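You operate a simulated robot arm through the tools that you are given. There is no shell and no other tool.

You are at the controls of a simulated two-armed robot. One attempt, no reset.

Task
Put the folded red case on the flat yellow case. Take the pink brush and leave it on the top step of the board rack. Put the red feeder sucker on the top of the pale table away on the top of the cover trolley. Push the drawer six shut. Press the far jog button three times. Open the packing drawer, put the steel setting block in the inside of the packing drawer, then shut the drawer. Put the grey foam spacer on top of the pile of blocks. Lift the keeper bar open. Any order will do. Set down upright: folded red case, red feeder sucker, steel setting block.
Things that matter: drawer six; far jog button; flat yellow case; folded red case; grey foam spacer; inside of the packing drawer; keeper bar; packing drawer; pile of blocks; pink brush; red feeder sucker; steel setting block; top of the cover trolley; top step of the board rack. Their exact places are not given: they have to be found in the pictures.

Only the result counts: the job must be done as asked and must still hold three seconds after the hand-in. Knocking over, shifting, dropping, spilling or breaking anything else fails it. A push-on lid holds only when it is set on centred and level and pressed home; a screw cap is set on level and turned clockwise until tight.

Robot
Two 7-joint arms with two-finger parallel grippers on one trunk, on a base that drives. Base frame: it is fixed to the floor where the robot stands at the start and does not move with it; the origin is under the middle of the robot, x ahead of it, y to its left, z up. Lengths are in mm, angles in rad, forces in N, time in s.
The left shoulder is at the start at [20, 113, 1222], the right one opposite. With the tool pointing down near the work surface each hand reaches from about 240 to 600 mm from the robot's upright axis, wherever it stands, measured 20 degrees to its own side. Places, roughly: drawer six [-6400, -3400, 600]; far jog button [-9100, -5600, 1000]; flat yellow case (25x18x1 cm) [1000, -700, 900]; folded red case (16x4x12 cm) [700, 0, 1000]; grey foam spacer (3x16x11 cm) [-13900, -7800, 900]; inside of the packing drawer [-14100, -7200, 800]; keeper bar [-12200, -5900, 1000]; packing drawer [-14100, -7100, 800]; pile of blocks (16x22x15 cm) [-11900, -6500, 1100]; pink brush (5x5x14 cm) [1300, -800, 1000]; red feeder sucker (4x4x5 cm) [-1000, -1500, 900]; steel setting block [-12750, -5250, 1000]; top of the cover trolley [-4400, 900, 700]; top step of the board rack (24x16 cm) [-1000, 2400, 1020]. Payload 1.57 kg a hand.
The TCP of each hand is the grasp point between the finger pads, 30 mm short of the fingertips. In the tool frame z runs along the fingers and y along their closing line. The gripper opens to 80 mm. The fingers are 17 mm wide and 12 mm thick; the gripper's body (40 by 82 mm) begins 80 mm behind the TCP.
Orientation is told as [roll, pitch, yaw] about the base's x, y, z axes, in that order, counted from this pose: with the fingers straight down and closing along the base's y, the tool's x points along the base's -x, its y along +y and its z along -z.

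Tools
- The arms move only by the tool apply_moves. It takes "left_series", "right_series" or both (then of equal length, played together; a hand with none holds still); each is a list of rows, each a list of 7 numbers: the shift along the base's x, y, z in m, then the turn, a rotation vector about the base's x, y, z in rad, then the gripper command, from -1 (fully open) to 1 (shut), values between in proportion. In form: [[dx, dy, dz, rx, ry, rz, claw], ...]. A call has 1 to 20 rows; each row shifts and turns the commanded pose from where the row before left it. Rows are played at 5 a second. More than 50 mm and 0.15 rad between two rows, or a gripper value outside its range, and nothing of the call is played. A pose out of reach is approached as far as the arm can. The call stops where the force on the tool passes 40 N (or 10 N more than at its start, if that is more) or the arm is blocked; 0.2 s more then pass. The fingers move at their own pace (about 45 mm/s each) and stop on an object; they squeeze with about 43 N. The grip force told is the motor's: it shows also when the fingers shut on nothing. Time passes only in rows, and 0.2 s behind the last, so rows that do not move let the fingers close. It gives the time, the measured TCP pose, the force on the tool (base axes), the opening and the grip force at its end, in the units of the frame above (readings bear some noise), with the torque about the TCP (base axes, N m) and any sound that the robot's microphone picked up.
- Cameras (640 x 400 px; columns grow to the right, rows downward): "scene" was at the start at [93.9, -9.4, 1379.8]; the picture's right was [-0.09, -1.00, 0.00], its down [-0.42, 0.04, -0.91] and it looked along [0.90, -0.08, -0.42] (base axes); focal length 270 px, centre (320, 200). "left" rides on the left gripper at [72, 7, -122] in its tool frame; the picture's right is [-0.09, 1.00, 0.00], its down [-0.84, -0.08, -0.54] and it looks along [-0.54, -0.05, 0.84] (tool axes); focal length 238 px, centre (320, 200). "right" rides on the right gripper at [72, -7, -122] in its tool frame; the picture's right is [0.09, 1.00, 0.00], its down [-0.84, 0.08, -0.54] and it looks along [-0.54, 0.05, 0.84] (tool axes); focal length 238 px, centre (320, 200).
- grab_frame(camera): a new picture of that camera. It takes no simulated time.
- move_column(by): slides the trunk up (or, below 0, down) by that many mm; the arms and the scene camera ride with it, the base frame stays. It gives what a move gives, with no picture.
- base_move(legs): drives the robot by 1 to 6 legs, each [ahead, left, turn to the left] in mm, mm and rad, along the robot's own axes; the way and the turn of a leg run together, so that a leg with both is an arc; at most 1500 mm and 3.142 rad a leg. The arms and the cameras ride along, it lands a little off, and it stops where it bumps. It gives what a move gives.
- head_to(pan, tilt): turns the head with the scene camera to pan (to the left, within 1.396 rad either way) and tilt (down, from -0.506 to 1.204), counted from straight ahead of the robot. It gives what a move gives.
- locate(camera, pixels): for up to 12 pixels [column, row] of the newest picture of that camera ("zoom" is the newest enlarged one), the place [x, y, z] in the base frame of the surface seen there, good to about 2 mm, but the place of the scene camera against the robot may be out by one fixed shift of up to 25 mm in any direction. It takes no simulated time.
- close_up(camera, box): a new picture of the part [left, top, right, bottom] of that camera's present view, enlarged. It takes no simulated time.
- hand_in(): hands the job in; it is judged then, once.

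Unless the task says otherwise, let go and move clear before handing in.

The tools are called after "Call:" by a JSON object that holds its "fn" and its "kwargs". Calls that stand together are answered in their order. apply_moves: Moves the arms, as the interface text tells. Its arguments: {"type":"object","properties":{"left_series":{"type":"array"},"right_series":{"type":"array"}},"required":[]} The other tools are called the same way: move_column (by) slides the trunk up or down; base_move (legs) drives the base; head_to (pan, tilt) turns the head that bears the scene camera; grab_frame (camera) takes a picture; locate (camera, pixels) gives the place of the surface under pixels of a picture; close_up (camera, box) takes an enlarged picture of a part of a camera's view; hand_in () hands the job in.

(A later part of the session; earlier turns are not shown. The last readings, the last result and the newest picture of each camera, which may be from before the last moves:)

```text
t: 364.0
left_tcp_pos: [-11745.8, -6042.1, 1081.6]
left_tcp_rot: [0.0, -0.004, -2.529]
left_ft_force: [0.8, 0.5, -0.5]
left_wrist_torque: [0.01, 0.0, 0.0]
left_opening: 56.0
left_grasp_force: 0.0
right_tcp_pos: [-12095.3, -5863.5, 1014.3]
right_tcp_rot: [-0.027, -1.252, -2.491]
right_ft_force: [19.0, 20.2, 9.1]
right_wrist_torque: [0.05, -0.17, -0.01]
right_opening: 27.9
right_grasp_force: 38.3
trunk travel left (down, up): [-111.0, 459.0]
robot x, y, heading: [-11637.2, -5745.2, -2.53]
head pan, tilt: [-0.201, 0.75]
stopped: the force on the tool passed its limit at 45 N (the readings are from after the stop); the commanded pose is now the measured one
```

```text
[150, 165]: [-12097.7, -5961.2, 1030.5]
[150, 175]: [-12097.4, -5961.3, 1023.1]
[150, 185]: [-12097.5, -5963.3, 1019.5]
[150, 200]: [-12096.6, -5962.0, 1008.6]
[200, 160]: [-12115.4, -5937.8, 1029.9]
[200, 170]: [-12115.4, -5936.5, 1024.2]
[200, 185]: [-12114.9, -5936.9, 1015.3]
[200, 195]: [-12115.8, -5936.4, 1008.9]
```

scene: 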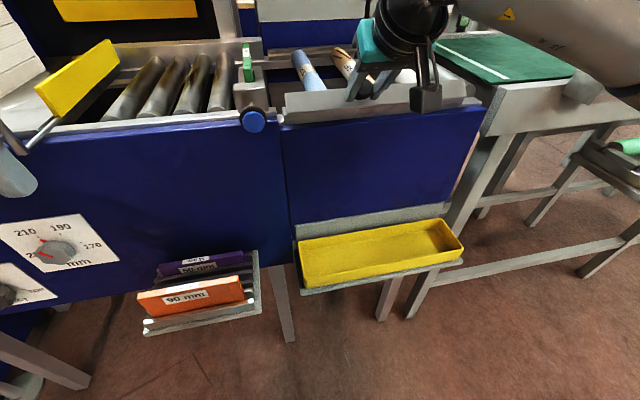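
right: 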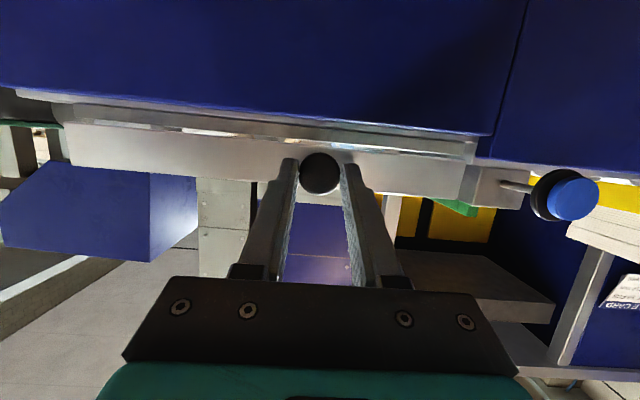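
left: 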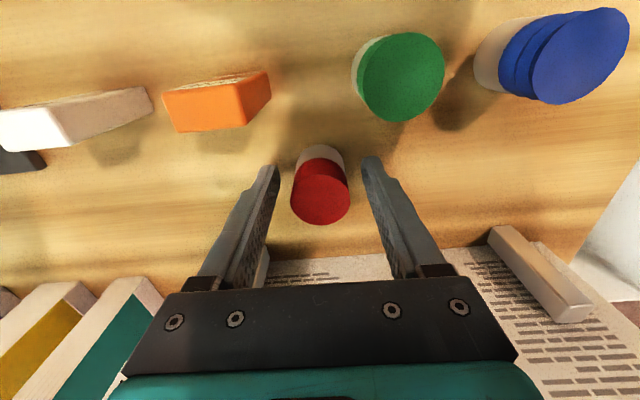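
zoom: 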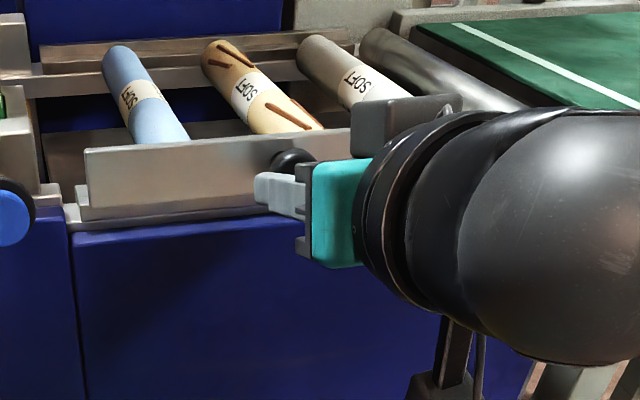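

The bar stands vertical and seems at its limit. I'll open the fingers sideways and see whether it stays.

Call:
{"fn": "apply_moves", "kwargs": {"right_series": [[0, 0, 0, 0, 0, 0, 0.1], [0, 0, 0, 0, 0, 0, -0.4], [0, 0, 0, 0, 0, 0, -0.4], [0, 0, 0, 0, 0, 0, -0.4]]}}

Call:
{"fn": "close_up", "kwargs": {"camera": "scene", "box": [250, 30, 500, 180]}}

Call:
{"fn": "locate", "kwargs": {"camera": "zoom", "pixels": [[150, 165], [150, 175], [150, 185], [150, 200], [200, 160], [200, 170], [200, 185], [200, 195]]}}

```text
t: 365.0
left_tcp_pos: [-11748.2, -6045.2, 1080.8]
left_tcp_rot: [0.0, 0.0, -2.53]
left_ft_force: [-0.4, 0.2, -0.6]
left_wrist_torque: [0.0, 0.02, -0.01]
left_opening: 56.1
left_grasp_force: 0.1
right_tcp_pos: [-12097.4, -5866.4, 1012.3]
right_tcp_rot: [-0.028, -1.245, -2.492]
right_ft_force: [0.4, -0.4, 0.0]
right_wrist_torque: [0.03, 0.01, -0.01]
right_opening: 55.8
right_grasp_force: 0.1
trunk travel left (down, up): [-111.0, 459.0]
robot x, y, heading: [-11635.7, -5743.3, -2.524]
head pan, tilt: [-0.201, 0.75]
```

```text
2.56 times, centred on (375, 105) of scene
```

zoom: 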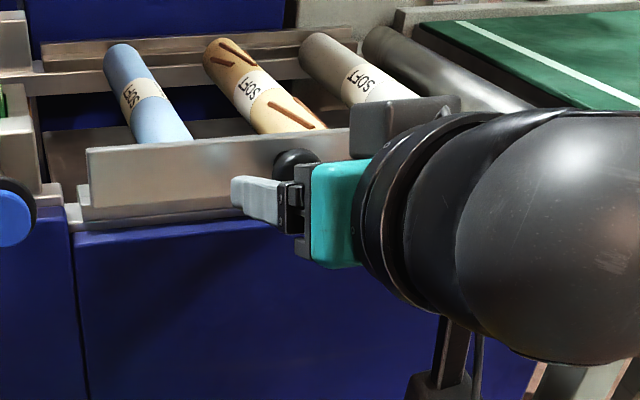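

```text
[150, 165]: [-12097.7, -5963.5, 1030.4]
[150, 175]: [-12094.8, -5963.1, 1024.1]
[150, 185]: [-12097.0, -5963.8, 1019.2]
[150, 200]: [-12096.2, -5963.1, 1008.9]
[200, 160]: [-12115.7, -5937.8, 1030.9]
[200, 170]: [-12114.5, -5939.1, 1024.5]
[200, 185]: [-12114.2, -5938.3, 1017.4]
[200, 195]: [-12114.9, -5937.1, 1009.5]
```

The bar stays standing open on its own with no force on the tool. I'll back the base straight away to draw the fingers off the knob, then check.

Call:
{"fn": "base_move", "kwargs": {"legs": [[-200, 0, 0]]}}

Call:
{"fn": "grab_frame", "kwargs": {"camera": "scene"}}

```text
t: 366.6
left_tcp_pos: [-11584.1, -5929.3, 1081.5]
left_tcp_rot: [-0.002, 0.001, -2.528]
left_ft_force: [-0.3, 0.2, 0.7]
left_wrist_torque: [0.02, -0.01, 0.0]
left_opening: 56.0
left_grasp_force: 0.1
right_tcp_pos: [-11933.8, -5750.2, 1012.2]
right_tcp_rot: [-0.031, -1.245, -2.489]
right_ft_force: [0.7, -0.2, 0.3]
right_wrist_torque: [0.0, 0.01, 0.0]
right_opening: 56.0
right_grasp_force: 0.0
trunk travel left (down, up): [-111.0, 459.0]
robot x, y, heading: [-11477.3, -5629.5, -2.527]
head pan, tilt: [-0.201, 0.75]
```

```text
taken
```

scene: 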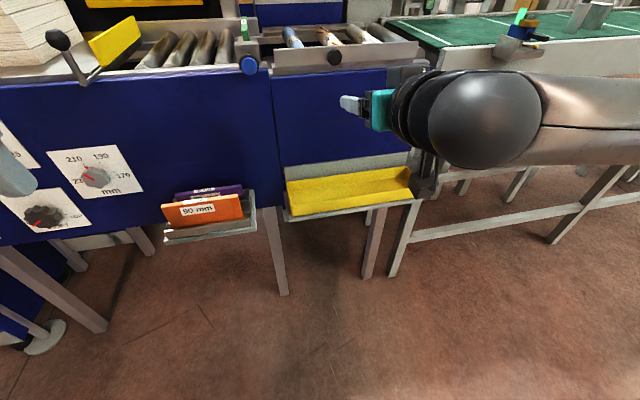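

The bar stands open with its knob facing me at (333,57). To be sure it is fully open I'll un-tilt the hand and then nudge the bar's top from behind.

Call:
{"fn": "apply_moves", "kwargs": {"right_series": [[0, 0, 0.015, 0.0809, -0.1142, 0, 0.5], [0, 0, 0.015, 0.0809, -0.1142, 0, 1], [0, 0, 0.015, 0.0809, -0.1142, 0, 1], [0, 0, 0.015, 0.0809, -0.1142, 0, 1], [0, 0, 0.015, 0.0809, -0.1142, 0, 1], [0, 0, 0.015, 0.0809, -0.1142, 0, 1], [0, 0, 0.015, 0.0809, -0.1142, 0, 1], [0, 0, 0.015, 0.0809, -0.1142, 0, 1], [0, 0, 0.015, 0.0694, -0.0979, 0, 1]]}}

Call:
{"fn": "head_to", "kwargs": {"pan": -0.1, "tilt": 0.55}}

Call:
{"fn": "grab_frame", "kwargs": {"camera": "scene"}}

Call:
{"fn": "close_up", "kwargs": {"camera": "scene", "box": [230, 80, 430, 200]}}

```text
t: 368.6
left_tcp_pos: [-11585.8, -5929.8, 1082.1]
left_tcp_rot: [-0.002, 0.002, -2.528]
left_ft_force: [0.3, -0.2, 0.4]
left_wrist_torque: [0.02, 0.01, 0.0]
left_opening: 56.4
left_grasp_force: 0.1
right_tcp_pos: [-11933.5, -5751.0, 1148.6]
right_tcp_rot: [0.003, -0.007, -2.511]
right_ft_force: [0.7, -0.3, -0.9]
right_wrist_torque: [0.0, -0.01, -0.01]
right_opening: 0.2
right_grasp_force: 21.1
trunk travel left (down, up): [-111.0, 459.0]
robot x, y, heading: [-11474.8, -5635.1, -2.527]
head pan, tilt: [-0.201, 0.75]
```

```text
t: 369.3
left_tcp_pos: [-11585.8, -5929.9, 1081.6]
left_tcp_rot: [-0.001, 0.002, -2.53]
left_ft_force: [-0.4, 1.0, -0.3]
left_wrist_torque: [-0.04, 0.0, 0.0]
left_opening: 55.9
left_grasp_force: 0.2
right_tcp_pos: [-11934.3, -5751.5, 1146.6]
right_tcp_rot: [0.004, -0.008, -2.512]
right_ft_force: [0.1, -0.1, 0.0]
right_wrist_torque: [0.01, 0.01, -0.03]
right_opening: 0.2
right_grasp_force: 21.3
trunk travel left (down, up): [-111.0, 459.0]
robot x, y, heading: [-11475.4, -5627.7, -2.527]
head pan, tilt: [-0.099, 0.55]
```

```text
taken
```

scene: 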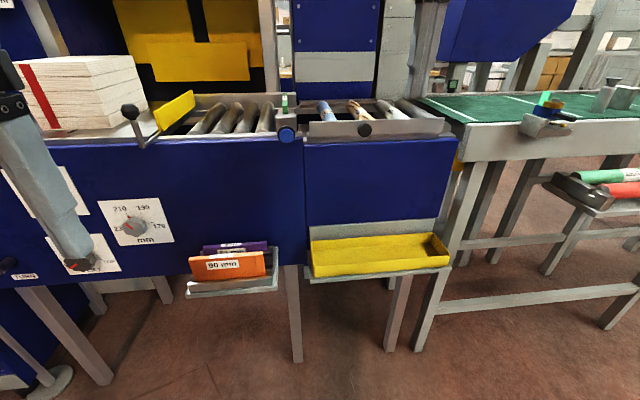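

```text
3.20 times, centred on (330, 140) of scene
```

zoom: 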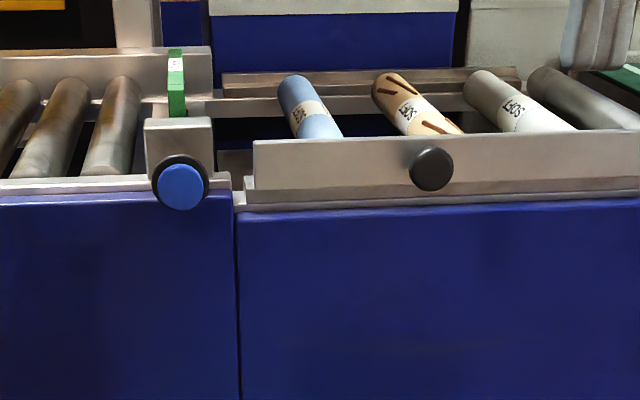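

I'll measure the bar's present angle precisely.

Call:
{"fn": "locate", "kwargs": {"camera": "zoom", "pixels": [[330, 145], [330, 155], [330, 165], [330, 175], [330, 183], [330, 195], [520, 145], [520, 160], [520, 175], [432, 170]]}}

```text
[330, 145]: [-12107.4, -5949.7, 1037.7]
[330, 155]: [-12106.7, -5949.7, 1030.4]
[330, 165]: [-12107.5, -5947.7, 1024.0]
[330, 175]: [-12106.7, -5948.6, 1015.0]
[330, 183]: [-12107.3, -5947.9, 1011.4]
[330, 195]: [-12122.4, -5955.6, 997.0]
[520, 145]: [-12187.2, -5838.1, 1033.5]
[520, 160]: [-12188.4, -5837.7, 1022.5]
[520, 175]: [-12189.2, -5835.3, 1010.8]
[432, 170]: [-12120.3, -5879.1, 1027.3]
```

The bar stands at 90° within a degree or two. I'll drive back in and place the closed fingers behind its top edge to check whether it will go any further.

Call:
{"fn": "base_move", "kwargs": {"legs": [[195, 0, 0]]}}

Call:
{"fn": "grab_frame", "kwargs": {"camera": "right"}}

```text
t: 370.9
left_tcp_pos: [-11743.8, -6042.1, 1080.8]
left_tcp_rot: [-0.002, -0.002, -2.529]
left_ft_force: [-0.4, -0.4, -0.5]
left_wrist_torque: [0.01, -0.04, 0.01]
left_opening: 56.0
left_grasp_force: 0.1
right_tcp_pos: [-12093.0, -5862.9, 1146.1]
right_tcp_rot: [0.003, -0.007, -2.514]
right_ft_force: [0.3, 0.0, 0.1]
right_wrist_torque: [0.01, -0.06, 0.02]
right_opening: 0.1
right_grasp_force: 21.0
trunk travel left (down, up): [-111.0, 459.0]
robot x, y, heading: [-11634.1, -5739.9, -2.529]
head pan, tilt: [-0.099, 0.55]
```

```text
taken
```

right: 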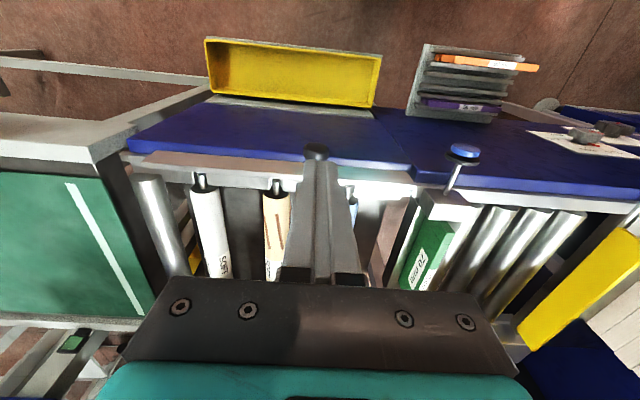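

I'll move the hand beyond the bar and look down.

Call:
{"fn": "apply_moves", "kwargs": {"right_series": [[-0.024, -0.0163, -0.01, 0, 0, 0, 1], [-0.024, -0.0163, -0.018, 0, 0, 0, 1], [-0.024, -0.0163, -0.025, 0, 0, 0, 1]]}}

Call:
{"fn": "grab_frame", "kwargs": {"camera": "right"}}

Call:
{"fn": "close_up", "kwargs": {"camera": "scene", "box": [230, 60, 460, 200]}}

```text
t: 371.7
left_tcp_pos: [-11742.8, -6040.8, 1080.8]
left_tcp_rot: [0.0, 0.0, -2.527]
left_ft_force: [0.0, 0.6, -0.1]
left_wrist_torque: [-0.03, 0.02, 0.03]
left_opening: 55.8
left_grasp_force: 0.2
right_tcp_pos: [-12161.8, -5907.8, 1093.1]
right_tcp_rot: [0.003, -0.006, -2.511]
right_ft_force: [0.1, 0.5, 1.1]
right_wrist_torque: [-0.03, 0.02, 0.0]
right_opening: 0.0
right_grasp_force: 21.5
right hand out of reach, approached as far as the arm can: row 3
trunk travel left (down, up): [-111.0, 459.0]
robot x, y, heading: [-11632.7, -5738.0, -2.525]
head pan, tilt: [-0.099, 0.55]
```

```text
taken
```

right: 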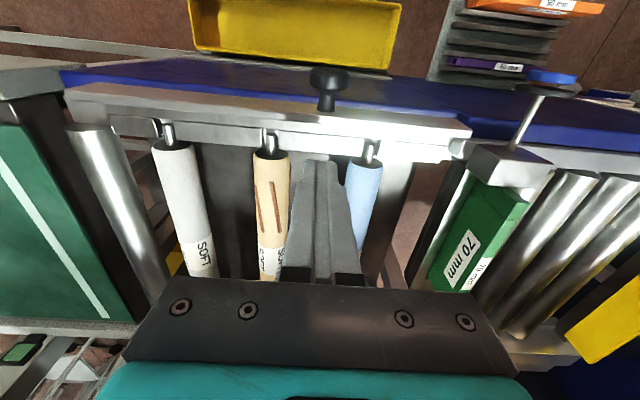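

```text
2.78 times, centred on (345, 130) of scene
```

zoom: 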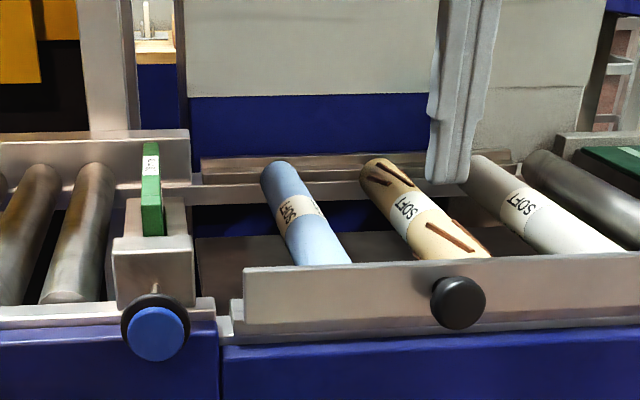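

The bar stands upright, baring the roller pins. I'll lower the closed fingers just behind its top edge and then pull gently toward me.

Call:
{"fn": "apply_moves", "kwargs": {"right_series": [[-0.004, -0.003, -0.01, 0, 0, 0, 1], [-0.003, -0.002, -0.015, 0, 0, 0, 1], [0, 0, -0.02, 0, 0, 0, 1], [0, 0, -0.012, 0, 0, 0, 1]]}}

Call:
{"fn": "grab_frame", "kwargs": {"camera": "right"}}

```text
t: 372.7
left_tcp_pos: [-11743.8, -6040.6, 1081.7]
left_tcp_rot: [-0.002, 0.0, -2.527]
left_ft_force: [-0.2, 0.6, 0.0]
left_wrist_torque: [-0.02, 0.02, 0.0]
left_opening: 55.9
left_grasp_force: 0.0
right_tcp_pos: [-12168.8, -5914.1, 1035.5]
right_tcp_rot: [0.003, -0.007, -2.514]
right_ft_force: [-0.6, 0.7, -0.2]
right_wrist_torque: [0.01, 0.02, 0.0]
right_opening: 0.0
right_grasp_force: 21.5
trunk travel left (down, up): [-111.0, 459.0]
robot x, y, heading: [-11632.5, -5742.8, -2.526]
head pan, tilt: [-0.099, 0.55]
```

```text
taken
```

right: 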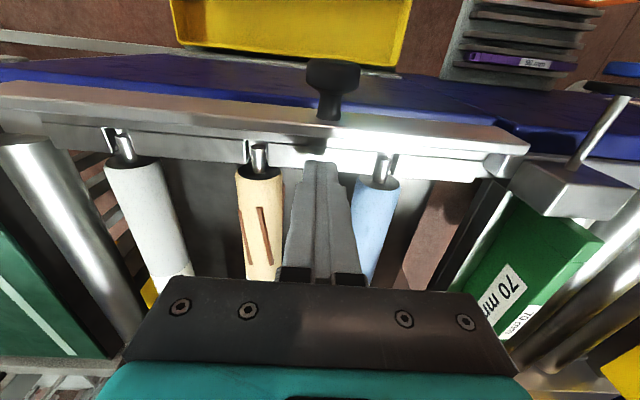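

Now a gentle pull toward me in 3 mm steps.

Call:
{"fn": "apply_moves", "kwargs": {"right_series": [[0.0024, 0.0017, 0, 0, 0, 0, 1], [0.0024, 0.0017, 0, 0, 0, 0, 1], [0.0024, 0.0017, 0, 0, 0, 0, 1], [0.0024, 0.0017, 0, 0, 0, 0, 1]]}}

```text
t: 373.7
left_tcp_pos: [-11743.2, -6041.2, 1080.9]
left_tcp_rot: [-0.002, 0.001, -2.529]
left_ft_force: [0.3, 0.0, -0.7]
left_wrist_torque: [-0.01, -0.02, -0.01]
left_opening: 55.9
left_grasp_force: 0.0
right_tcp_pos: [-12158.4, -5906.9, 1037.5]
right_tcp_rot: [0.005, -0.006, -2.513]
right_ft_force: [0.4, -0.7, -1.3]
right_wrist_torque: [-0.01, 0.01, -0.01]
right_opening: 0.0
right_grasp_force: 21.3
trunk travel left (down, up): [-111.0, 459.0]
robot x, y, heading: [-11633.8, -5738.0, -2.529]
head pan, tilt: [-0.099, 0.55]
```

Call:
{"fn": "apply_moves", "kwargs": {"right_series": [[0.0024, 0.0017, 0, 0, 0, 0, 1], [0.0024, 0.0017, 0, 0, 0, 0, 1]]}}

Call:
{"fn": "grab_frame", "kwargs": {"camera": "right"}}

```text
t: 374.3
left_tcp_pos: [-11743.3, -6042.1, 1081.2]
left_tcp_rot: [-0.002, -0.001, -2.528]
left_ft_force: [-0.6, 0.0, 0.1]
left_wrist_torque: [0.0, 0.02, 0.0]
left_opening: 56.0
left_grasp_force: 0.1
right_tcp_pos: [-12154.7, -5904.3, 1037.0]
right_tcp_rot: [0.004, -0.008, -2.512]
right_ft_force: [0.2, -0.4, -0.1]
right_wrist_torque: [0.0, -0.03, 0.01]
right_opening: 0.1
right_grasp_force: 21.1
trunk travel left (down, up): [-111.0, 459.0]
robot x, y, heading: [-11633.8, -5743.7, -2.524]
head pan, tilt: [-0.099, 0.55]
```

```text
taken
```

right: 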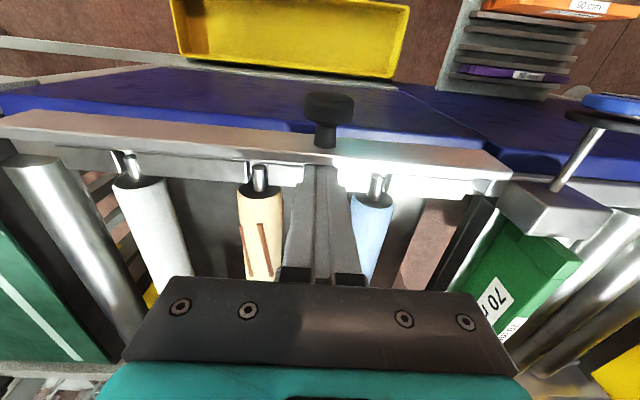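

No contact force yet. I'll continue in 3 mm steps.

Call:
{"fn": "apply_moves", "kwargs": {"right_series": [[0.0024, 0.0017, 0, 0, 0, 0, 1], [0.0024, 0.0017, 0, 0, 0, 0, 1]]}}

Call:
{"fn": "apply_moves", "kwargs": {"right_series": [[0.0024, 0.0017, 0, 0, 0, 0, 1]]}}

```text
t: 374.9
left_tcp_pos: [-11743.2, -6041.1, 1081.3]
left_tcp_rot: [0.0, 0.0, -2.527]
left_ft_force: [0.6, 0.1, -0.3]
left_wrist_torque: [0.01, 0.02, 0.01]
left_opening: 56.0
left_grasp_force: 0.1
right_tcp_pos: [-12148.3, -5900.7, 1037.0]
right_tcp_rot: [0.003, -0.008, -2.512]
right_ft_force: [0.5, 0.2, -0.2]
right_wrist_torque: [-0.02, -0.01, 0.01]
right_opening: 0.0
right_grasp_force: 21.5
trunk travel left (down, up): [-111.0, 459.0]
robot x, y, heading: [-11633.9, -5739.3, -2.528]
head pan, tilt: [-0.099, 0.55]
```

```text
t: 375.3
left_tcp_pos: [-11743.2, -6042.2, 1081.3]
left_tcp_rot: [-0.002, 0.0, -2.526]
left_ft_force: [-0.9, 0.3, 0.1]
left_wrist_torque: [0.01, 0.01, -0.01]
left_opening: 55.8
left_grasp_force: 0.0
right_tcp_pos: [-12147.0, -5899.0, 1036.7]
right_tcp_rot: [0.004, -0.008, -2.513]
right_ft_force: [-3.5, -3.8, 0.2]
right_wrist_torque: [-0.17, 0.11, 0.0]
right_opening: 0.1
right_grasp_force: 21.7
trunk travel left (down, up): [-111.0, 459.0]
robot x, y, heading: [-11629.6, -5742.2, -2.526]
head pan, tilt: [-0.099, 0.55]
```

Contact (about 5 N). I'll pull a little more to see if it yields.

Call:
{"fn": "apply_moves", "kwargs": {"right_series": [[0.0024, 0.0017, 0, 0, 0, 0, 1]]}}

Call:
{"fn": "apply_moves", "kwargs": {"right_series": [[0.0016, 0.0012, 0, 0, 0, 0, 1]]}}

Call:
{"fn": "close_up", "kwargs": {"camera": "scene", "box": [230, 60, 460, 200]}}

```text
t: 375.7
left_tcp_pos: [-11744.3, -6043.6, 1079.9]
left_tcp_rot: [-0.003, 0.001, -2.529]
left_ft_force: [0.3, 0.2, -0.7]
left_wrist_torque: [-0.02, 0.0, -0.01]
left_opening: 56.1
left_grasp_force: 0.1
right_tcp_pos: [-12146.5, -5898.1, 1037.0]
right_tcp_rot: [0.006, -0.015, -2.515]
right_ft_force: [-16.7, -11.6, 5.1]
right_wrist_torque: [-0.19, 0.6, -0.06]
right_opening: 0.0
right_grasp_force: 21.1
trunk travel left (down, up): [-111.0, 459.0]
robot x, y, heading: [-11630.1, -5741.3, -2.526]
head pan, tilt: [-0.099, 0.55]
```

```text
t: 376.1
left_tcp_pos: [-11746.8, -6043.5, 1080.0]
left_tcp_rot: [-0.002, 0.002, -2.528]
left_ft_force: [0.1, 0.6, 0.1]
left_wrist_torque: [0.01, -0.01, 0.03]
left_opening: 56.1
left_grasp_force: 0.1
right_tcp_pos: [-12146.6, -5899.1, 1036.9]
right_tcp_rot: [0.005, -0.019, -2.517]
right_ft_force: [-27.6, -16.6, 9.7]
right_wrist_torque: [-0.25, 0.89, -0.08]
right_opening: 0.0
right_grasp_force: 20.9
trunk travel left (down, up): [-111.0, 459.0]
robot x, y, heading: [-11635.8, -5741.1, -2.525]
head pan, tilt: [-0.099, 0.55]
```

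```text
2.78 times, centred on (345, 130) of scene
```

zoom: 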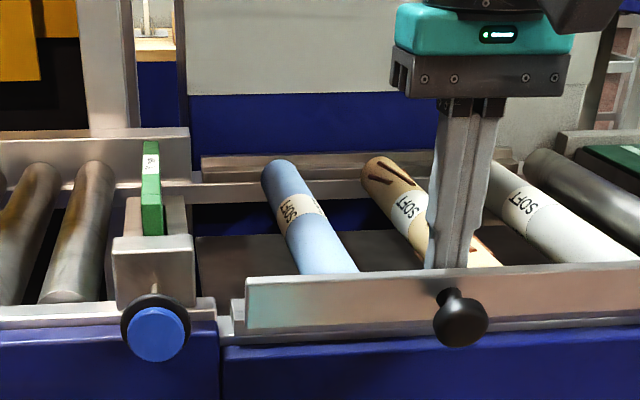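

A stiff stop is met (32 N) with the bar now leaning a bit past vertical toward me: fully open. I'll ease off and lift the hand away.

Call:
{"fn": "apply_moves", "kwargs": {"right_series": [[-0.004, -0.0028, 0, 0, 0, 0, 1], [-0.005, -0.0035, 0, 0, 0, 0, 1], [0, 0, 0.03, 0, 0, 0, 1], [0, 0, 0.04, 0, 0, 0, 1], [0.02, 0.014, 0.04, 0, 0, 0, 1], [0.035, 0.025, 0.02, 0, 0, 0, 1], [0.035, 0.025, 0.0, 0, 0, 0, 1]]}}

Call:
{"fn": "close_up", "kwargs": {"camera": "scene", "box": [230, 60, 460, 200]}}

Call:
{"fn": "locate", "kwargs": {"camera": "zoom", "pixels": [[300, 285], [300, 300], [300, 315], [560, 275], [560, 290], [560, 305]]}}

```text
t: 377.7
left_tcp_pos: [-11744.4, -6040.6, 1080.3]
left_tcp_rot: [-0.001, -0.001, -2.528]
left_ft_force: [-0.3, 0.6, -0.6]
left_wrist_torque: [-0.03, -0.03, -0.02]
left_opening: 55.8
left_grasp_force: 0.1
right_tcp_pos: [-12062.2, -5835.7, 1166.6]
right_tcp_rot: [0.005, -0.007, -2.514]
right_ft_force: [0.8, -0.6, 0.0]
right_wrist_torque: [0.01, 0.03, 0.03]
right_opening: 0.0
right_grasp_force: 21.6
trunk travel left (down, up): [-111.0, 459.0]
robot x, y, heading: [-11636.2, -5741.1, -2.529]
head pan, tilt: [-0.099, 0.55]
```

```text
2.78 times, centred on (345, 130) of scene
```

zoom: 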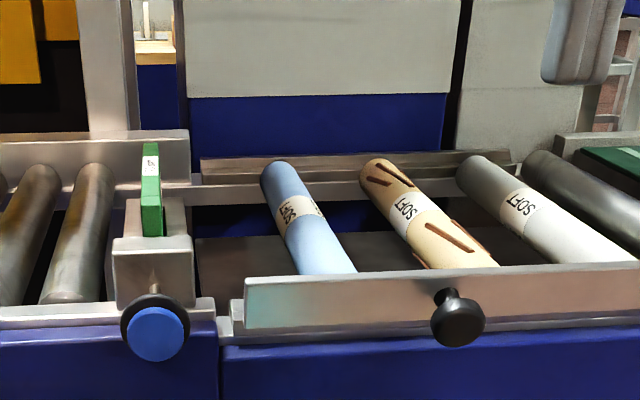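

```text
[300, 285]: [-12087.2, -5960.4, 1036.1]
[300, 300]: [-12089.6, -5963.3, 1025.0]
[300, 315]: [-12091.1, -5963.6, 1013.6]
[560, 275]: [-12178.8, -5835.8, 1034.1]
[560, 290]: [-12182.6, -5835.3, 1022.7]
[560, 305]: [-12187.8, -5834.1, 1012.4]
```

The bar leans about 12° past vertical and rests at its stop. Next is the steel setting block; I'll back off, raise the trunk, slide right and look.

Call:
{"fn": "base_move", "kwargs": {"legs": [[-180, 0, 0], [0, -850, 0]]}}

Call:
{"fn": "move_column", "kwargs": {"by": 150}}

Call:
{"fn": "head_to", "kwargs": {"pan": -0.2, "tilt": 0.5}}

Call:
{"fn": "grab_frame", "kwargs": {"camera": "scene"}}

```text
t: 383.3
left_tcp_pos: [-12083.3, -5248.5, 1081.6]
left_tcp_rot: [-0.003, -0.001, -2.519]
left_ft_force: [0.3, 0.2, -0.2]
left_wrist_torque: [0.03, 0.0, 0.03]
left_opening: 56.1
left_grasp_force: 0.0
right_tcp_pos: [-12405.7, -5047.1, 1166.4]
right_tcp_rot: [0.005, -0.008, -2.502]
right_ft_force: [0.1, 0.7, -0.2]
right_wrist_torque: [0.0, 0.02, -0.01]
right_opening: 0.1
right_grasp_force: 20.6
trunk travel left (down, up): [-111.0, 459.0]
robot x, y, heading: [-11979.5, -4947.3, -2.518]
head pan, tilt: [-0.099, 0.55]
```

```text
t: 385.1
left_tcp_pos: [-12084.8, -5250.0, 1230.6]
left_tcp_rot: [0.0, -0.002, -2.518]
left_ft_force: [0.5, -0.8, 0.0]
left_wrist_torque: [-0.02, 0.05, -0.03]
left_opening: 56.1
left_grasp_force: 0.1
right_tcp_pos: [-12406.0, -5048.7, 1317.1]
right_tcp_rot: [0.003, -0.009, -2.503]
right_ft_force: [-0.2, -0.7, -0.6]
right_wrist_torque: [0.0, 0.01, 0.02]
right_opening: 0.2
right_grasp_force: 21.6
trunk travel left (down, up): [-261.0, 309.0]
robot x, y, heading: [-11978.1, -4944.5, -2.517]
head pan, tilt: [-0.099, 0.55]
```

```text
t: 385.7
left_tcp_pos: [-12084.6, -5248.9, 1231.3]
left_tcp_rot: [-0.001, -0.001, -2.518]
left_ft_force: [-1.1, 0.2, 0.4]
left_wrist_torque: [-0.02, -0.01, 0.01]
left_opening: 55.8
left_grasp_force: 0.0
right_tcp_pos: [-12403.9, -5046.7, 1317.2]
right_tcp_rot: [0.004, -0.009, -2.502]
right_ft_force: [0.2, -0.4, -0.4]
right_wrist_torque: [-0.01, 0.01, -0.02]
right_opening: 0.0
right_grasp_force: 21.0
trunk travel left (down, up): [-261.0, 309.0]
robot x, y, heading: [-11979.1, -4948.0, -2.515]
head pan, tilt: [-0.201, 0.499]
```

```text
taken
```

scene: 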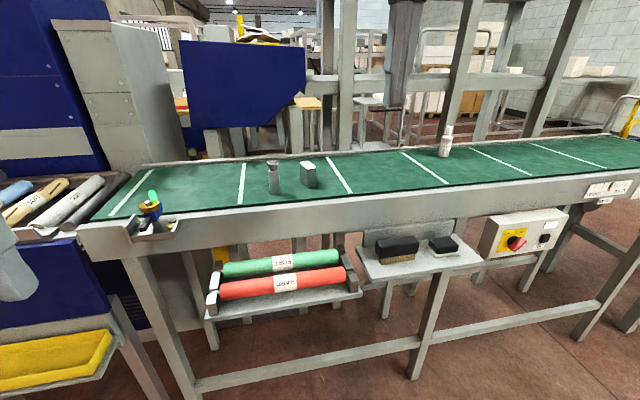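

Two small steel things stand on the green belt at (274,175) and (308,173). I'll zoom in.

Call:
{"fn": "close_up", "kwargs": {"camera": "scene", "box": [240, 140, 350, 210]}}

Call:
{"fn": "locate", "kwargs": {"camera": "scene", "pixels": [[308, 166], [309, 178], [274, 163], [274, 180], [274, 191], [309, 186], [445, 145], [300, 210], [280, 290], [350, 295], [420, 265], [515, 245]]}}

```text
5.71 times, centred on (295, 175) of scene
```

zoom: 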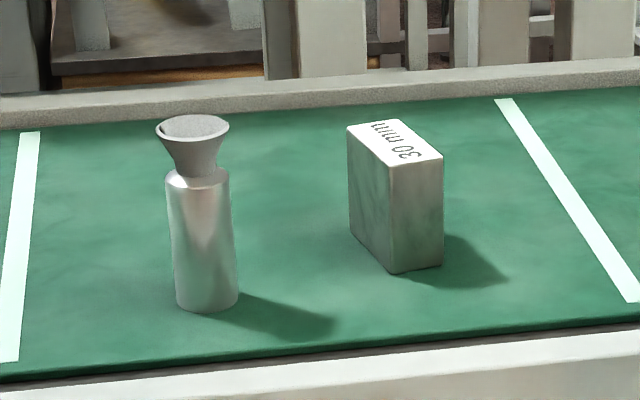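

```text
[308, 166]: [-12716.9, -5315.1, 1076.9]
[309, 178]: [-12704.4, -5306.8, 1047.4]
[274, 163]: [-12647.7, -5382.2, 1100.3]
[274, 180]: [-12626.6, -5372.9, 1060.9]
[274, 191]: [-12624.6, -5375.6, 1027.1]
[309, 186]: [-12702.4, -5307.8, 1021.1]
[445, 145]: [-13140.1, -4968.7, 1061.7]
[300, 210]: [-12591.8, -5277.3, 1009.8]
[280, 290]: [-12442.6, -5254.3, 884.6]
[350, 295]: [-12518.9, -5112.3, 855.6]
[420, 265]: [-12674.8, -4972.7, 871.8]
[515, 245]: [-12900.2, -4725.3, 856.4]
```

The "30 mm" steel block stands at about (-12708,-5310), belt at z≈994. I'll check the overhanging blue box and posts before reaching in.

Call:
{"fn": "locate", "kwargs": {"camera": "scene", "pixels": [[240, 60], [240, 120], [300, 70], [190, 60], [280, 125], [345, 100], [400, 50], [460, 70], [330, 130], [205, 155], [308, 150], [150, 160]]}}

```text
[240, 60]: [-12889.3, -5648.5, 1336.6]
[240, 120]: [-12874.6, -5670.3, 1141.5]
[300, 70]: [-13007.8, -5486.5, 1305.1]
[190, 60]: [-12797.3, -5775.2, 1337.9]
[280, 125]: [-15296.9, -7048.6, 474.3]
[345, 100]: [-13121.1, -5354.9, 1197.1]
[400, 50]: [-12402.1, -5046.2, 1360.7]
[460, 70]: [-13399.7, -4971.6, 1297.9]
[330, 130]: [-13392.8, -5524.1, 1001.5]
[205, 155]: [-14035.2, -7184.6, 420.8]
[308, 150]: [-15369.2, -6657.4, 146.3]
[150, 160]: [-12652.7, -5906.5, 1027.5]
```

The blue box and posts are well behind the block, so the reach is free. I'll drive ahead 250 mm.

Call:
{"fn": "base_move", "kwargs": {"legs": [[250, 0, -0.008]]}}

Call:
{"fn": "grab_frame", "kwargs": {"camera": "right"}}

Call:
{"fn": "grab_frame", "kwargs": {"camera": "scene"}}

```text
t: 387.6
left_tcp_pos: [-12292.5, -5394.1, 1230.3]
left_tcp_rot: [-0.002, -0.001, -2.528]
left_ft_force: [-0.8, -0.8, 0.1]
left_wrist_torque: [0.02, -0.01, -0.02]
left_opening: 55.9
left_grasp_force: 0.2
right_tcp_pos: [-12611.4, -5191.0, 1316.9]
right_tcp_rot: [0.004, -0.007, -2.512]
right_ft_force: [-0.2, 0.3, 1.0]
right_wrist_torque: [0.03, -0.01, -0.01]
right_opening: 0.0
right_grasp_force: 21.5
trunk travel left (down, up): [-261.0, 309.0]
robot x, y, heading: [-12182.4, -5091.0, -2.525]
head pan, tilt: [-0.201, 0.499]
```

```text
taken
```

right: 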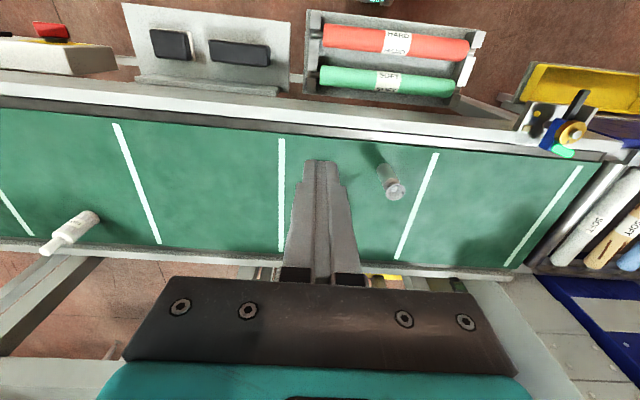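

```text
taken
```

scene: 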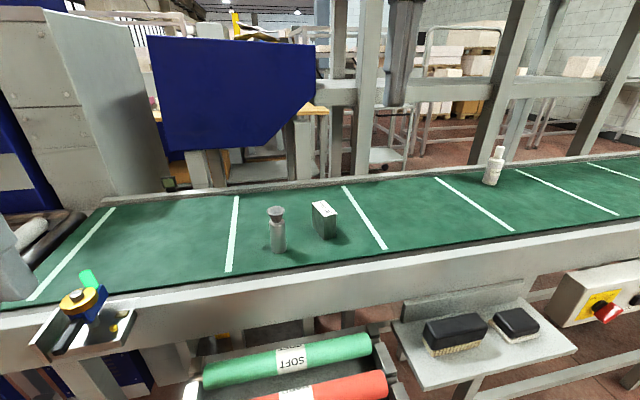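

The block is behind the fingers in the hand view. I'll open the gripper and bring it above the block.

Call:
{"fn": "apply_moves", "kwargs": {"right_series": [[-0.0188, -0.0234, -0.03, 0, 0, 0, -1], [-0.0188, -0.0234, -0.03, 0, 0, 0, -1], [-0.0188, -0.0234, -0.03, 0, 0, 0, -1], [-0.0188, -0.0234, -0.03, 0, 0, 0, -1], [-0.0188, -0.0234, -0.03, 0, 0, 0, -1]]}}

Call:
{"fn": "grab_frame", "kwargs": {"camera": "right"}}

Call:
{"fn": "close_up", "kwargs": {"camera": "right", "box": [260, 80, 420, 180]}}

```text
t: 388.8
left_tcp_pos: [-12293.0, -5395.2, 1230.6]
left_tcp_rot: [0.0, 0.0, -2.527]
left_ft_force: [0.6, -0.3, 0.1]
left_wrist_torque: [0.01, 0.01, 0.0]
left_opening: 56.1
left_grasp_force: 0.0
right_tcp_pos: [-12705.3, -5308.9, 1165.8]
right_tcp_rot: [0.002, -0.008, -2.511]
right_ft_force: [-0.5, 0.0, 1.2]
right_wrist_torque: [0.01, 0.01, -0.01]
right_opening: 80.0
right_grasp_force: 0.0
trunk travel left (down, up): [-261.0, 309.0]
robot x, y, heading: [-12186.5, -5094.7, -2.53]
head pan, tilt: [-0.201, 0.499]
```

```text
taken
```

right: 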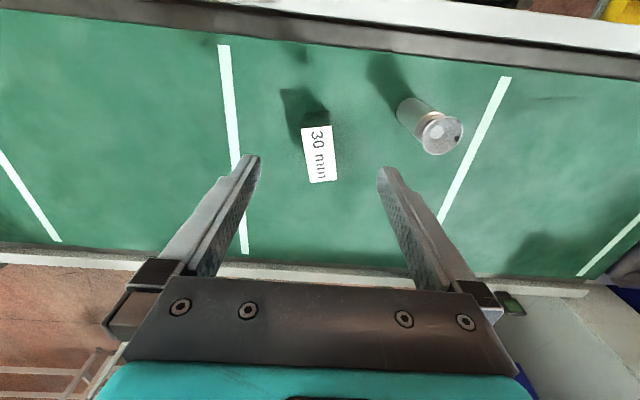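

```text
4.00 times, centred on (340, 130) of right
```

zoom: 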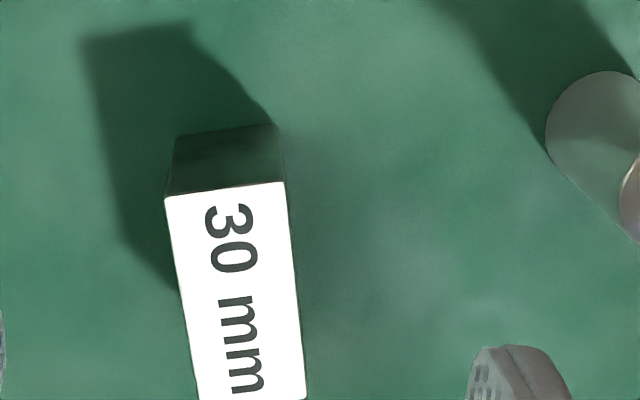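

The block's top shows at corners (302,129), (330,126), (336,180), (310,183). I'll locate them.

Call:
{"fn": "locate", "kwargs": {"camera": "right", "pixels": [[303, 130], [329, 127.5], [335, 179], [311, 181], [319, 155], [316, 128.5], [323, 181], [312, 118], [340, 145], [290, 190]]}}

```text
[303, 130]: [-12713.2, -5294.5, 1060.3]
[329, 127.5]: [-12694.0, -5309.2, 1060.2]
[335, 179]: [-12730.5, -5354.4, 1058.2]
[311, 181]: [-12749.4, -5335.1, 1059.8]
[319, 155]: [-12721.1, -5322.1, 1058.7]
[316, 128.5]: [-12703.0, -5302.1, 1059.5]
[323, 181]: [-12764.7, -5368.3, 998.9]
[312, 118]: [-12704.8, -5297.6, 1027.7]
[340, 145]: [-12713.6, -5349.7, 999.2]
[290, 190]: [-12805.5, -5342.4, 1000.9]
```

The block is about 28×60×60 mm, centred at (-12722,-5323), turned 13° from the hand. I'll align, go down to z≈1045 and grip across its thin side.

Call:
{"fn": "apply_moves", "kwargs": {"right_series": [[-0.0083, -0.0072, -0.02, 0, 0, 0.117, -1], [-0.0084, -0.0072, -0.02, 0, 0, 0.117, -1], [0, 0, -0.03, 0, 0, 0, -1], [0, 0, -0.03, 0, 0, 0, -1], [0, 0, -0.021, 0, 0, 0, -1]]}}

Call:
{"fn": "grab_frame", "kwargs": {"camera": "right"}}

```text
t: 390.0
left_tcp_pos: [-12292.2, -5394.4, 1230.4]
left_tcp_rot: [-0.002, -0.001, -2.528]
left_ft_force: [-0.1, -0.3, -1.1]
left_wrist_torque: [-0.01, 0.04, 0.02]
left_opening: 56.2
left_grasp_force: 0.0
right_tcp_pos: [-12709.4, -5313.1, 1050.7]
right_tcp_rot: [0.004, -0.007, -2.277]
right_ft_force: [0.5, -1.1, -0.4]
right_wrist_torque: [-0.02, -0.03, -0.02]
right_opening: 79.9
right_grasp_force: 0.0
right hand out of reach, approached as far as the arm can: row 2
trunk travel left (down, up): [-261.0, 309.0]
robot x, y, heading: [-12180.3, -5091.6, -2.527]
head pan, tilt: [-0.201, 0.499]
```

```text
taken
```

right: 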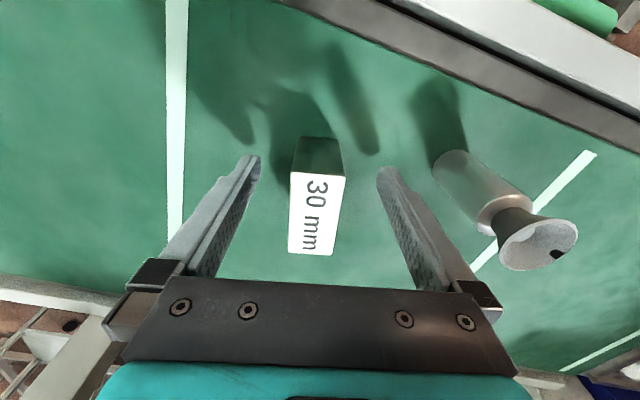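

The hand stopped about 16 mm short toward me because of reach. At this lower height I'll try to move in the rest of the way.

Call:
{"fn": "apply_moves", "kwargs": {"right_series": [[-0.0063, -0.005, -0.002, 0, 0, 0, -1], [-0.0063, -0.005, -0.002, 0, 0, 0, -1]]}}

Call:
{"fn": "grab_frame", "kwargs": {"camera": "right"}}

```text
t: 390.6
left_tcp_pos: [-12292.2, -5395.9, 1230.0]
left_tcp_rot: [-0.002, 0.001, -2.527]
left_ft_force: [0.3, 0.0, -0.2]
left_wrist_torque: [0.02, 0.02, 0.02]
left_opening: 56.0
left_grasp_force: 0.0
right_tcp_pos: [-12722.1, -5322.8, 1046.1]
right_tcp_rot: [0.002, -0.011, -2.279]
right_ft_force: [0.1, 0.2, -0.5]
right_wrist_torque: [-0.02, 0.0, 0.04]
right_opening: 80.1
right_grasp_force: 0.0
trunk travel left (down, up): [-261.0, 309.0]
robot x, y, heading: [-12183.8, -5095.2, -2.524]
head pan, tilt: [-0.201, 0.499]
```

```text
taken
```

right: 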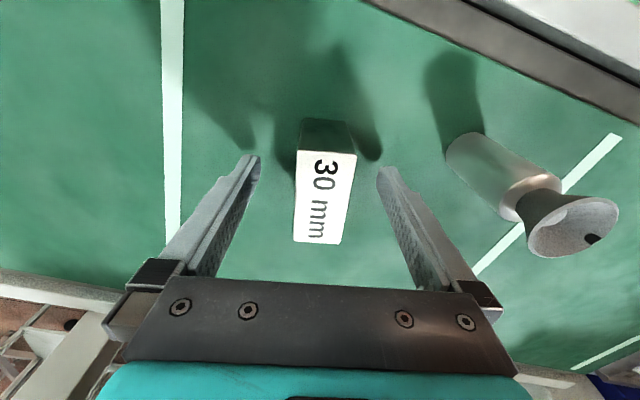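

Now centred. I'll close the grip.

Call:
{"fn": "apply_moves", "kwargs": {"right_series": [[0, 0, 0, 0, 0, 0, 1], [0, 0, 0, 0, 0, 0, 1], [0, 0, 0, 0, 0, 0, 1], [0, 0, 0, 0, 0, 0, 1], [0, 0, 0, 0, 0, 0, 1], [0, 0, 0, 0, 0, 0, 1]]}}

Call:
{"fn": "apply_moves", "kwargs": {"right_series": [[0, 0, 0.01, 0, 0, 0, 1], [0, 0, 0.02, 0, 0, 0, 1], [0.006, 0.005, 0.03, 0, 0, 0, 1], [0.012, 0.009, 0.04, 0, 0, 0, 1], [0.012, 0.009, 0.04, 0, 0, 0, 1], [0.02, 0.014, 0.03, 0, 0, 0, 1]]}}

Call:
{"fn": "grab_frame", "kwargs": {"camera": "right"}}

```text
t: 392.0
left_tcp_pos: [-12292.6, -5394.1, 1232.5]
left_tcp_rot: [-0.001, -0.001, -2.528]
left_ft_force: [-0.9, -0.3, 0.1]
left_wrist_torque: [-0.05, 0.03, 0.05]
left_opening: 56.1
left_grasp_force: 0.0
right_tcp_pos: [-12722.5, -5322.7, 1046.1]
right_tcp_rot: [0.004, -0.009, -2.277]
right_ft_force: [0.6, -1.2, 0.3]
right_wrist_torque: [0.02, -0.01, -0.07]
right_opening: 29.9
right_grasp_force: 39.4
trunk travel left (down, up): [-261.0, 309.0]
robot x, y, heading: [-12189.7, -5094.3, -2.525]
head pan, tilt: [-0.201, 0.499]
```

```text
t: 393.4
left_tcp_pos: [-12292.7, -5392.9, 1230.8]
left_tcp_rot: [-0.002, -0.002, -2.526]
left_ft_force: [-0.3, -0.2, 0.2]
left_wrist_torque: [0.02, 0.02, -0.02]
left_opening: 56.1
left_grasp_force: 0.1
right_tcp_pos: [-12673.1, -5280.0, 1205.9]
right_tcp_rot: [0.003, -0.009, -2.279]
right_ft_force: [0.3, 0.2, -3.4]
right_wrist_torque: [0.0, 0.0, -0.01]
right_opening: 29.7
right_grasp_force: 39.0
right hand out of reach, approached as far as the arm can: row 2
trunk travel left (down, up): [-261.0, 309.0]
robot x, y, heading: [-12182.1, -5094.7, -2.524]
head pan, tilt: [-0.201, 0.499]
```

```text
taken
```

right: 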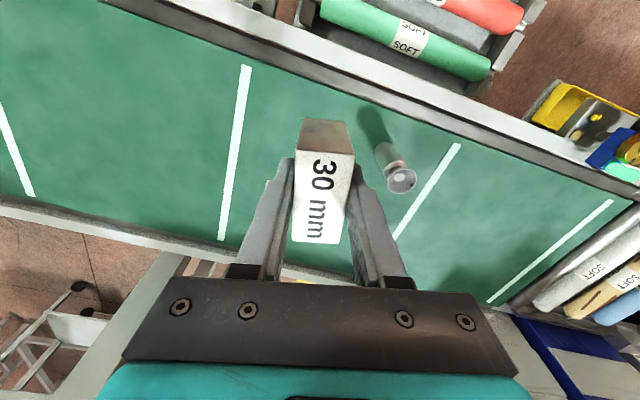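

The block is held (3.4 N). I'll back off and look right for a way round the conveyor to the packing drawer.

Call:
{"fn": "base_move", "kwargs": {"legs": [[-300, 0, 0]]}}

Call:
{"fn": "head_to", "kwargs": {"pan": -0.9, "tilt": 0.25}}

Call:
{"fn": "grab_frame", "kwargs": {"camera": "scene"}}

Call:
{"fn": "head_to", "kwargs": {"pan": -0.2, "tilt": 0.15}}

Call:
{"fn": "grab_frame", "kwargs": {"camera": "scene"}}

```text
t: 395.4
left_tcp_pos: [-12047.3, -5220.8, 1231.9]
left_tcp_rot: [-0.002, -0.001, -2.525]
left_ft_force: [0.7, 0.1, -0.4]
left_wrist_torque: [0.01, 0.02, 0.02]
left_opening: 56.0
left_grasp_force: 0.0
right_tcp_pos: [-12428.4, -5107.3, 1205.6]
right_tcp_rot: [0.004, -0.007, -2.277]
right_ft_force: [-0.2, -0.6, -4.6]
right_wrist_torque: [-0.05, 0.01, 0.02]
right_opening: 29.9
right_grasp_force: 39.6
trunk travel left (down, up): [-261.0, 309.0]
robot x, y, heading: [-11939.3, -4918.3, -2.53]
head pan, tilt: [-0.201, 0.499]
```

```text
t: 396.5
left_tcp_pos: [-12047.6, -5222.7, 1231.9]
left_tcp_rot: [-0.001, 0.001, -2.526]
left_ft_force: [0.2, -0.3, -0.3]
left_wrist_torque: [0.03, -0.01, 0.03]
left_opening: 55.9
left_grasp_force: 0.0
right_tcp_pos: [-12428.9, -5108.3, 1205.4]
right_tcp_rot: [0.004, -0.006, -2.275]
right_ft_force: [0.3, 0.5, -4.5]
right_wrist_torque: [0.0, -0.03, 0.02]
right_opening: 29.9
right_grasp_force: 39.0
trunk travel left (down, up): [-261.0, 309.0]
robot x, y, heading: [-11939.2, -4920.7, -2.521]
head pan, tilt: [-0.901, 0.25]
```

```text
taken
```

scene: 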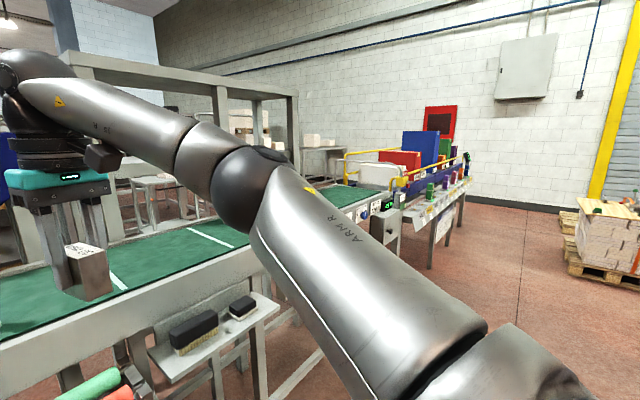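

```text
t: 397.6
left_tcp_pos: [-12048.8, -5222.0, 1229.8]
left_tcp_rot: [-0.001, 0.001, -2.524]
left_ft_force: [-0.3, 0.2, 0.7]
left_wrist_torque: [-0.03, 0.0, -0.02]
left_opening: 56.1
left_grasp_force: 0.1
right_tcp_pos: [-12428.7, -5107.9, 1205.0]
right_tcp_rot: [0.005, -0.008, -2.278]
right_ft_force: [-0.6, 0.1, -4.5]
right_wrist_torque: [0.02, 0.01, -0.02]
right_opening: 29.7
right_grasp_force: 39.0
trunk travel left (down, up): [-261.0, 309.0]
robot x, y, heading: [-11940.2, -4920.1, -2.525]
head pan, tilt: [-0.201, 0.15]
```

```text
taken
```

scene: 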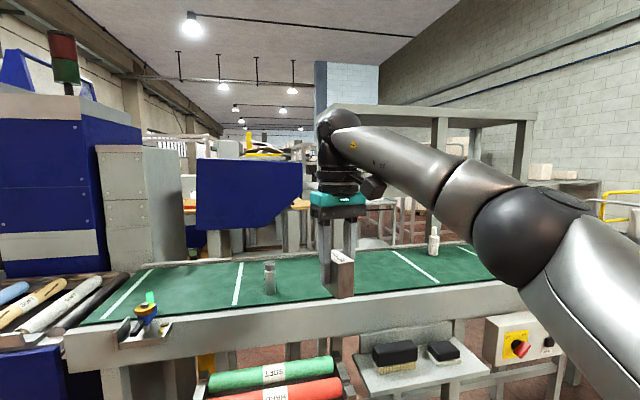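

The conveyor runs right to a unit with yellow rails, with open floor beyond. I'll locate its end.

Call:
{"fn": "head_to", "kwargs": {"pan": -0.9, "tilt": 0.3}}

Call:
{"fn": "grab_frame", "kwargs": {"camera": "scene"}}

Call:
{"fn": "locate", "kwargs": {"camera": "scene", "pixels": [[465, 180], [430, 255], [460, 215], [400, 190], [470, 145], [350, 160], [310, 130], [540, 190], [590, 200], [500, 230], [450, 130], [300, 160]]}}

Call:
{"fn": "close_up", "kwargs": {"camera": "scene", "box": [290, 80, 520, 250]}}

```text
t: 398.6
left_tcp_pos: [-12047.7, -5220.8, 1231.4]
left_tcp_rot: [-0.001, 0.003, -2.527]
left_ft_force: [-0.3, -0.1, -0.7]
left_wrist_torque: [-0.02, 0.02, 0.03]
left_opening: 55.6
left_grasp_force: 0.0
right_tcp_pos: [-12428.8, -5108.6, 1206.0]
right_tcp_rot: [0.003, -0.01, -2.276]
right_ft_force: [-0.8, 1.2, -3.4]
right_wrist_torque: [0.04, 0.03, 0.01]
right_opening: 29.8
right_grasp_force: 39.3
trunk travel left (down, up): [-261.0, 309.0]
robot x, y, heading: [-11940.9, -4920.7, -2.526]
head pan, tilt: [-0.901, 0.3]
```

```text
taken
```

scene: 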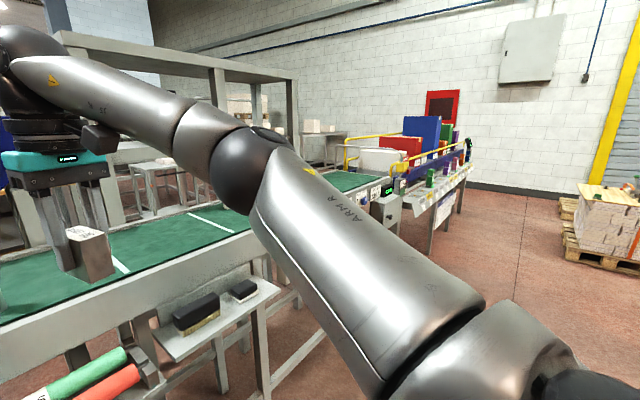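

```text
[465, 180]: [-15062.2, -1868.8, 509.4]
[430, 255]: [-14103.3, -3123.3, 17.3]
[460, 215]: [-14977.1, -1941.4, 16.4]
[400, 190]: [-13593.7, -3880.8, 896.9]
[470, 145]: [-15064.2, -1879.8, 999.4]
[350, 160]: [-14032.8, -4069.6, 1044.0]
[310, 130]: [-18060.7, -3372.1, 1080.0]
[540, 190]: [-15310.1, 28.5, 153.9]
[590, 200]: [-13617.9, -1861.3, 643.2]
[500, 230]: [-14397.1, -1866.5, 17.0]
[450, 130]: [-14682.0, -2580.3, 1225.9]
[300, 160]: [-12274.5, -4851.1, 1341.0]
```

```text
2.35 times, centred on (405, 165) of scene
```

zoom: 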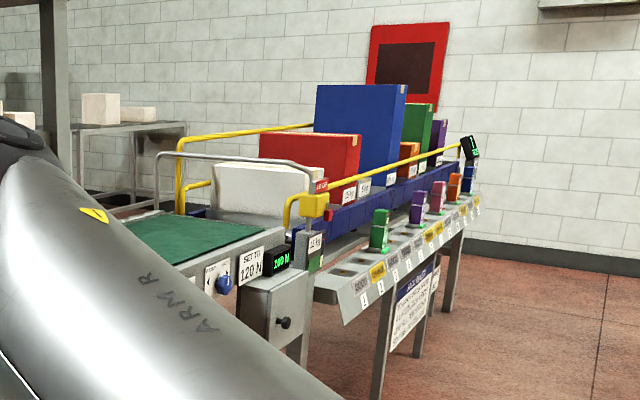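

The line ends far to the right near u'≈-7200, with a pallet of books on this side and a gap to the wall. I'll pull the right hand in, turn right to face along the lane and look.

Call:
{"fn": "apply_moves", "kwargs": {"right_series": [[0.03, 0.021, 0.01, 0, 0, 0, 1], [0.03, 0.021, 0.01, 0, 0, 0, 1], [0.03, 0.021, 0.01, 0, 0, 0, 1]]}}

Call:
{"fn": "base_move", "kwargs": {"legs": [[0, 0, -1.57]]}}

Call:
{"fn": "head_to", "kwargs": {"pan": 0.0, "tilt": 0.3}}

Call:
{"fn": "grab_frame", "kwargs": {"camera": "scene"}}

```text
t: 399.4
left_tcp_pos: [-12047.5, -5221.1, 1230.5]
left_tcp_rot: [-0.002, -0.002, -2.527]
left_ft_force: [0.1, 0.0, -0.4]
left_wrist_torque: [-0.03, 0.06, -0.01]
left_opening: 55.9
left_grasp_force: 0.1
right_tcp_pos: [-12337.7, -5043.4, 1234.2]
right_tcp_rot: [0.004, -0.007, -2.279]
right_ft_force: [0.5, -0.1, -4.4]
right_wrist_torque: [-0.04, 0.01, -0.04]
right_opening: 30.2
right_grasp_force: 39.3
trunk travel left (down, up): [-261.0, 309.0]
robot x, y, heading: [-11936.9, -4920.2, -2.521]
head pan, tilt: [-0.901, 0.3]
```

```text
t: 403.6
left_tcp_pos: [-12240.8, -4811.8, 1231.6]
left_tcp_rot: [-0.001, -0.001, 2.188]
left_ft_force: [-1.0, -0.4, 0.6]
left_wrist_torque: [0.0, -0.03, 0.01]
left_opening: 55.8
left_grasp_force: 0.0
right_tcp_pos: [-12062.8, -4520.9, 1235.0]
right_tcp_rot: [0.004, -0.005, 2.435]
right_ft_force: [0.7, 0.2, -3.6]
right_wrist_torque: [0.01, 0.0, 0.02]
right_opening: 29.6
right_grasp_force: 39.2
trunk travel left (down, up): [-261.0, 309.0]
robot x, y, heading: [-11939.7, -4922.4, 2.187]
head pan, tilt: [-0.901, 0.3]
```

```text
t: 404.8
left_tcp_pos: [-12240.1, -4811.1, 1230.2]
left_tcp_rot: [-0.001, -0.001, 2.185]
left_ft_force: [0.4, -1.1, -1.0]
left_wrist_torque: [0.02, -0.03, 0.03]
left_opening: 55.9
left_grasp_force: 0.0
right_tcp_pos: [-12064.2, -4520.9, 1233.6]
right_tcp_rot: [0.004, -0.007, 2.434]
right_ft_force: [-1.2, 0.4, -3.1]
right_wrist_torque: [-0.01, -0.02, 0.03]
right_opening: 30.2
right_grasp_force: 39.2
trunk travel left (down, up): [-261.0, 309.0]
robot x, y, heading: [-11938.1, -4920.9, 2.187]
head pan, tilt: [0.0, 0.3]
```

```text
taken
```

scene: 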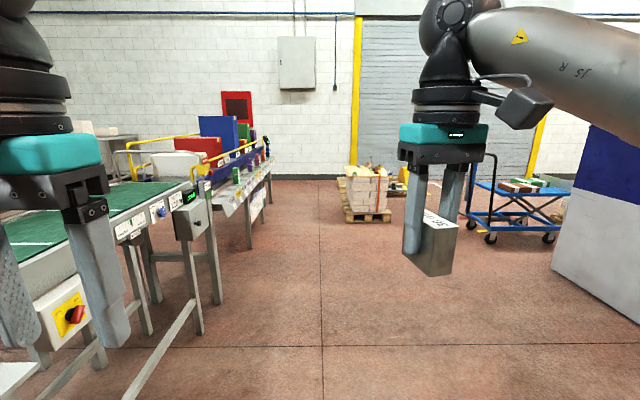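

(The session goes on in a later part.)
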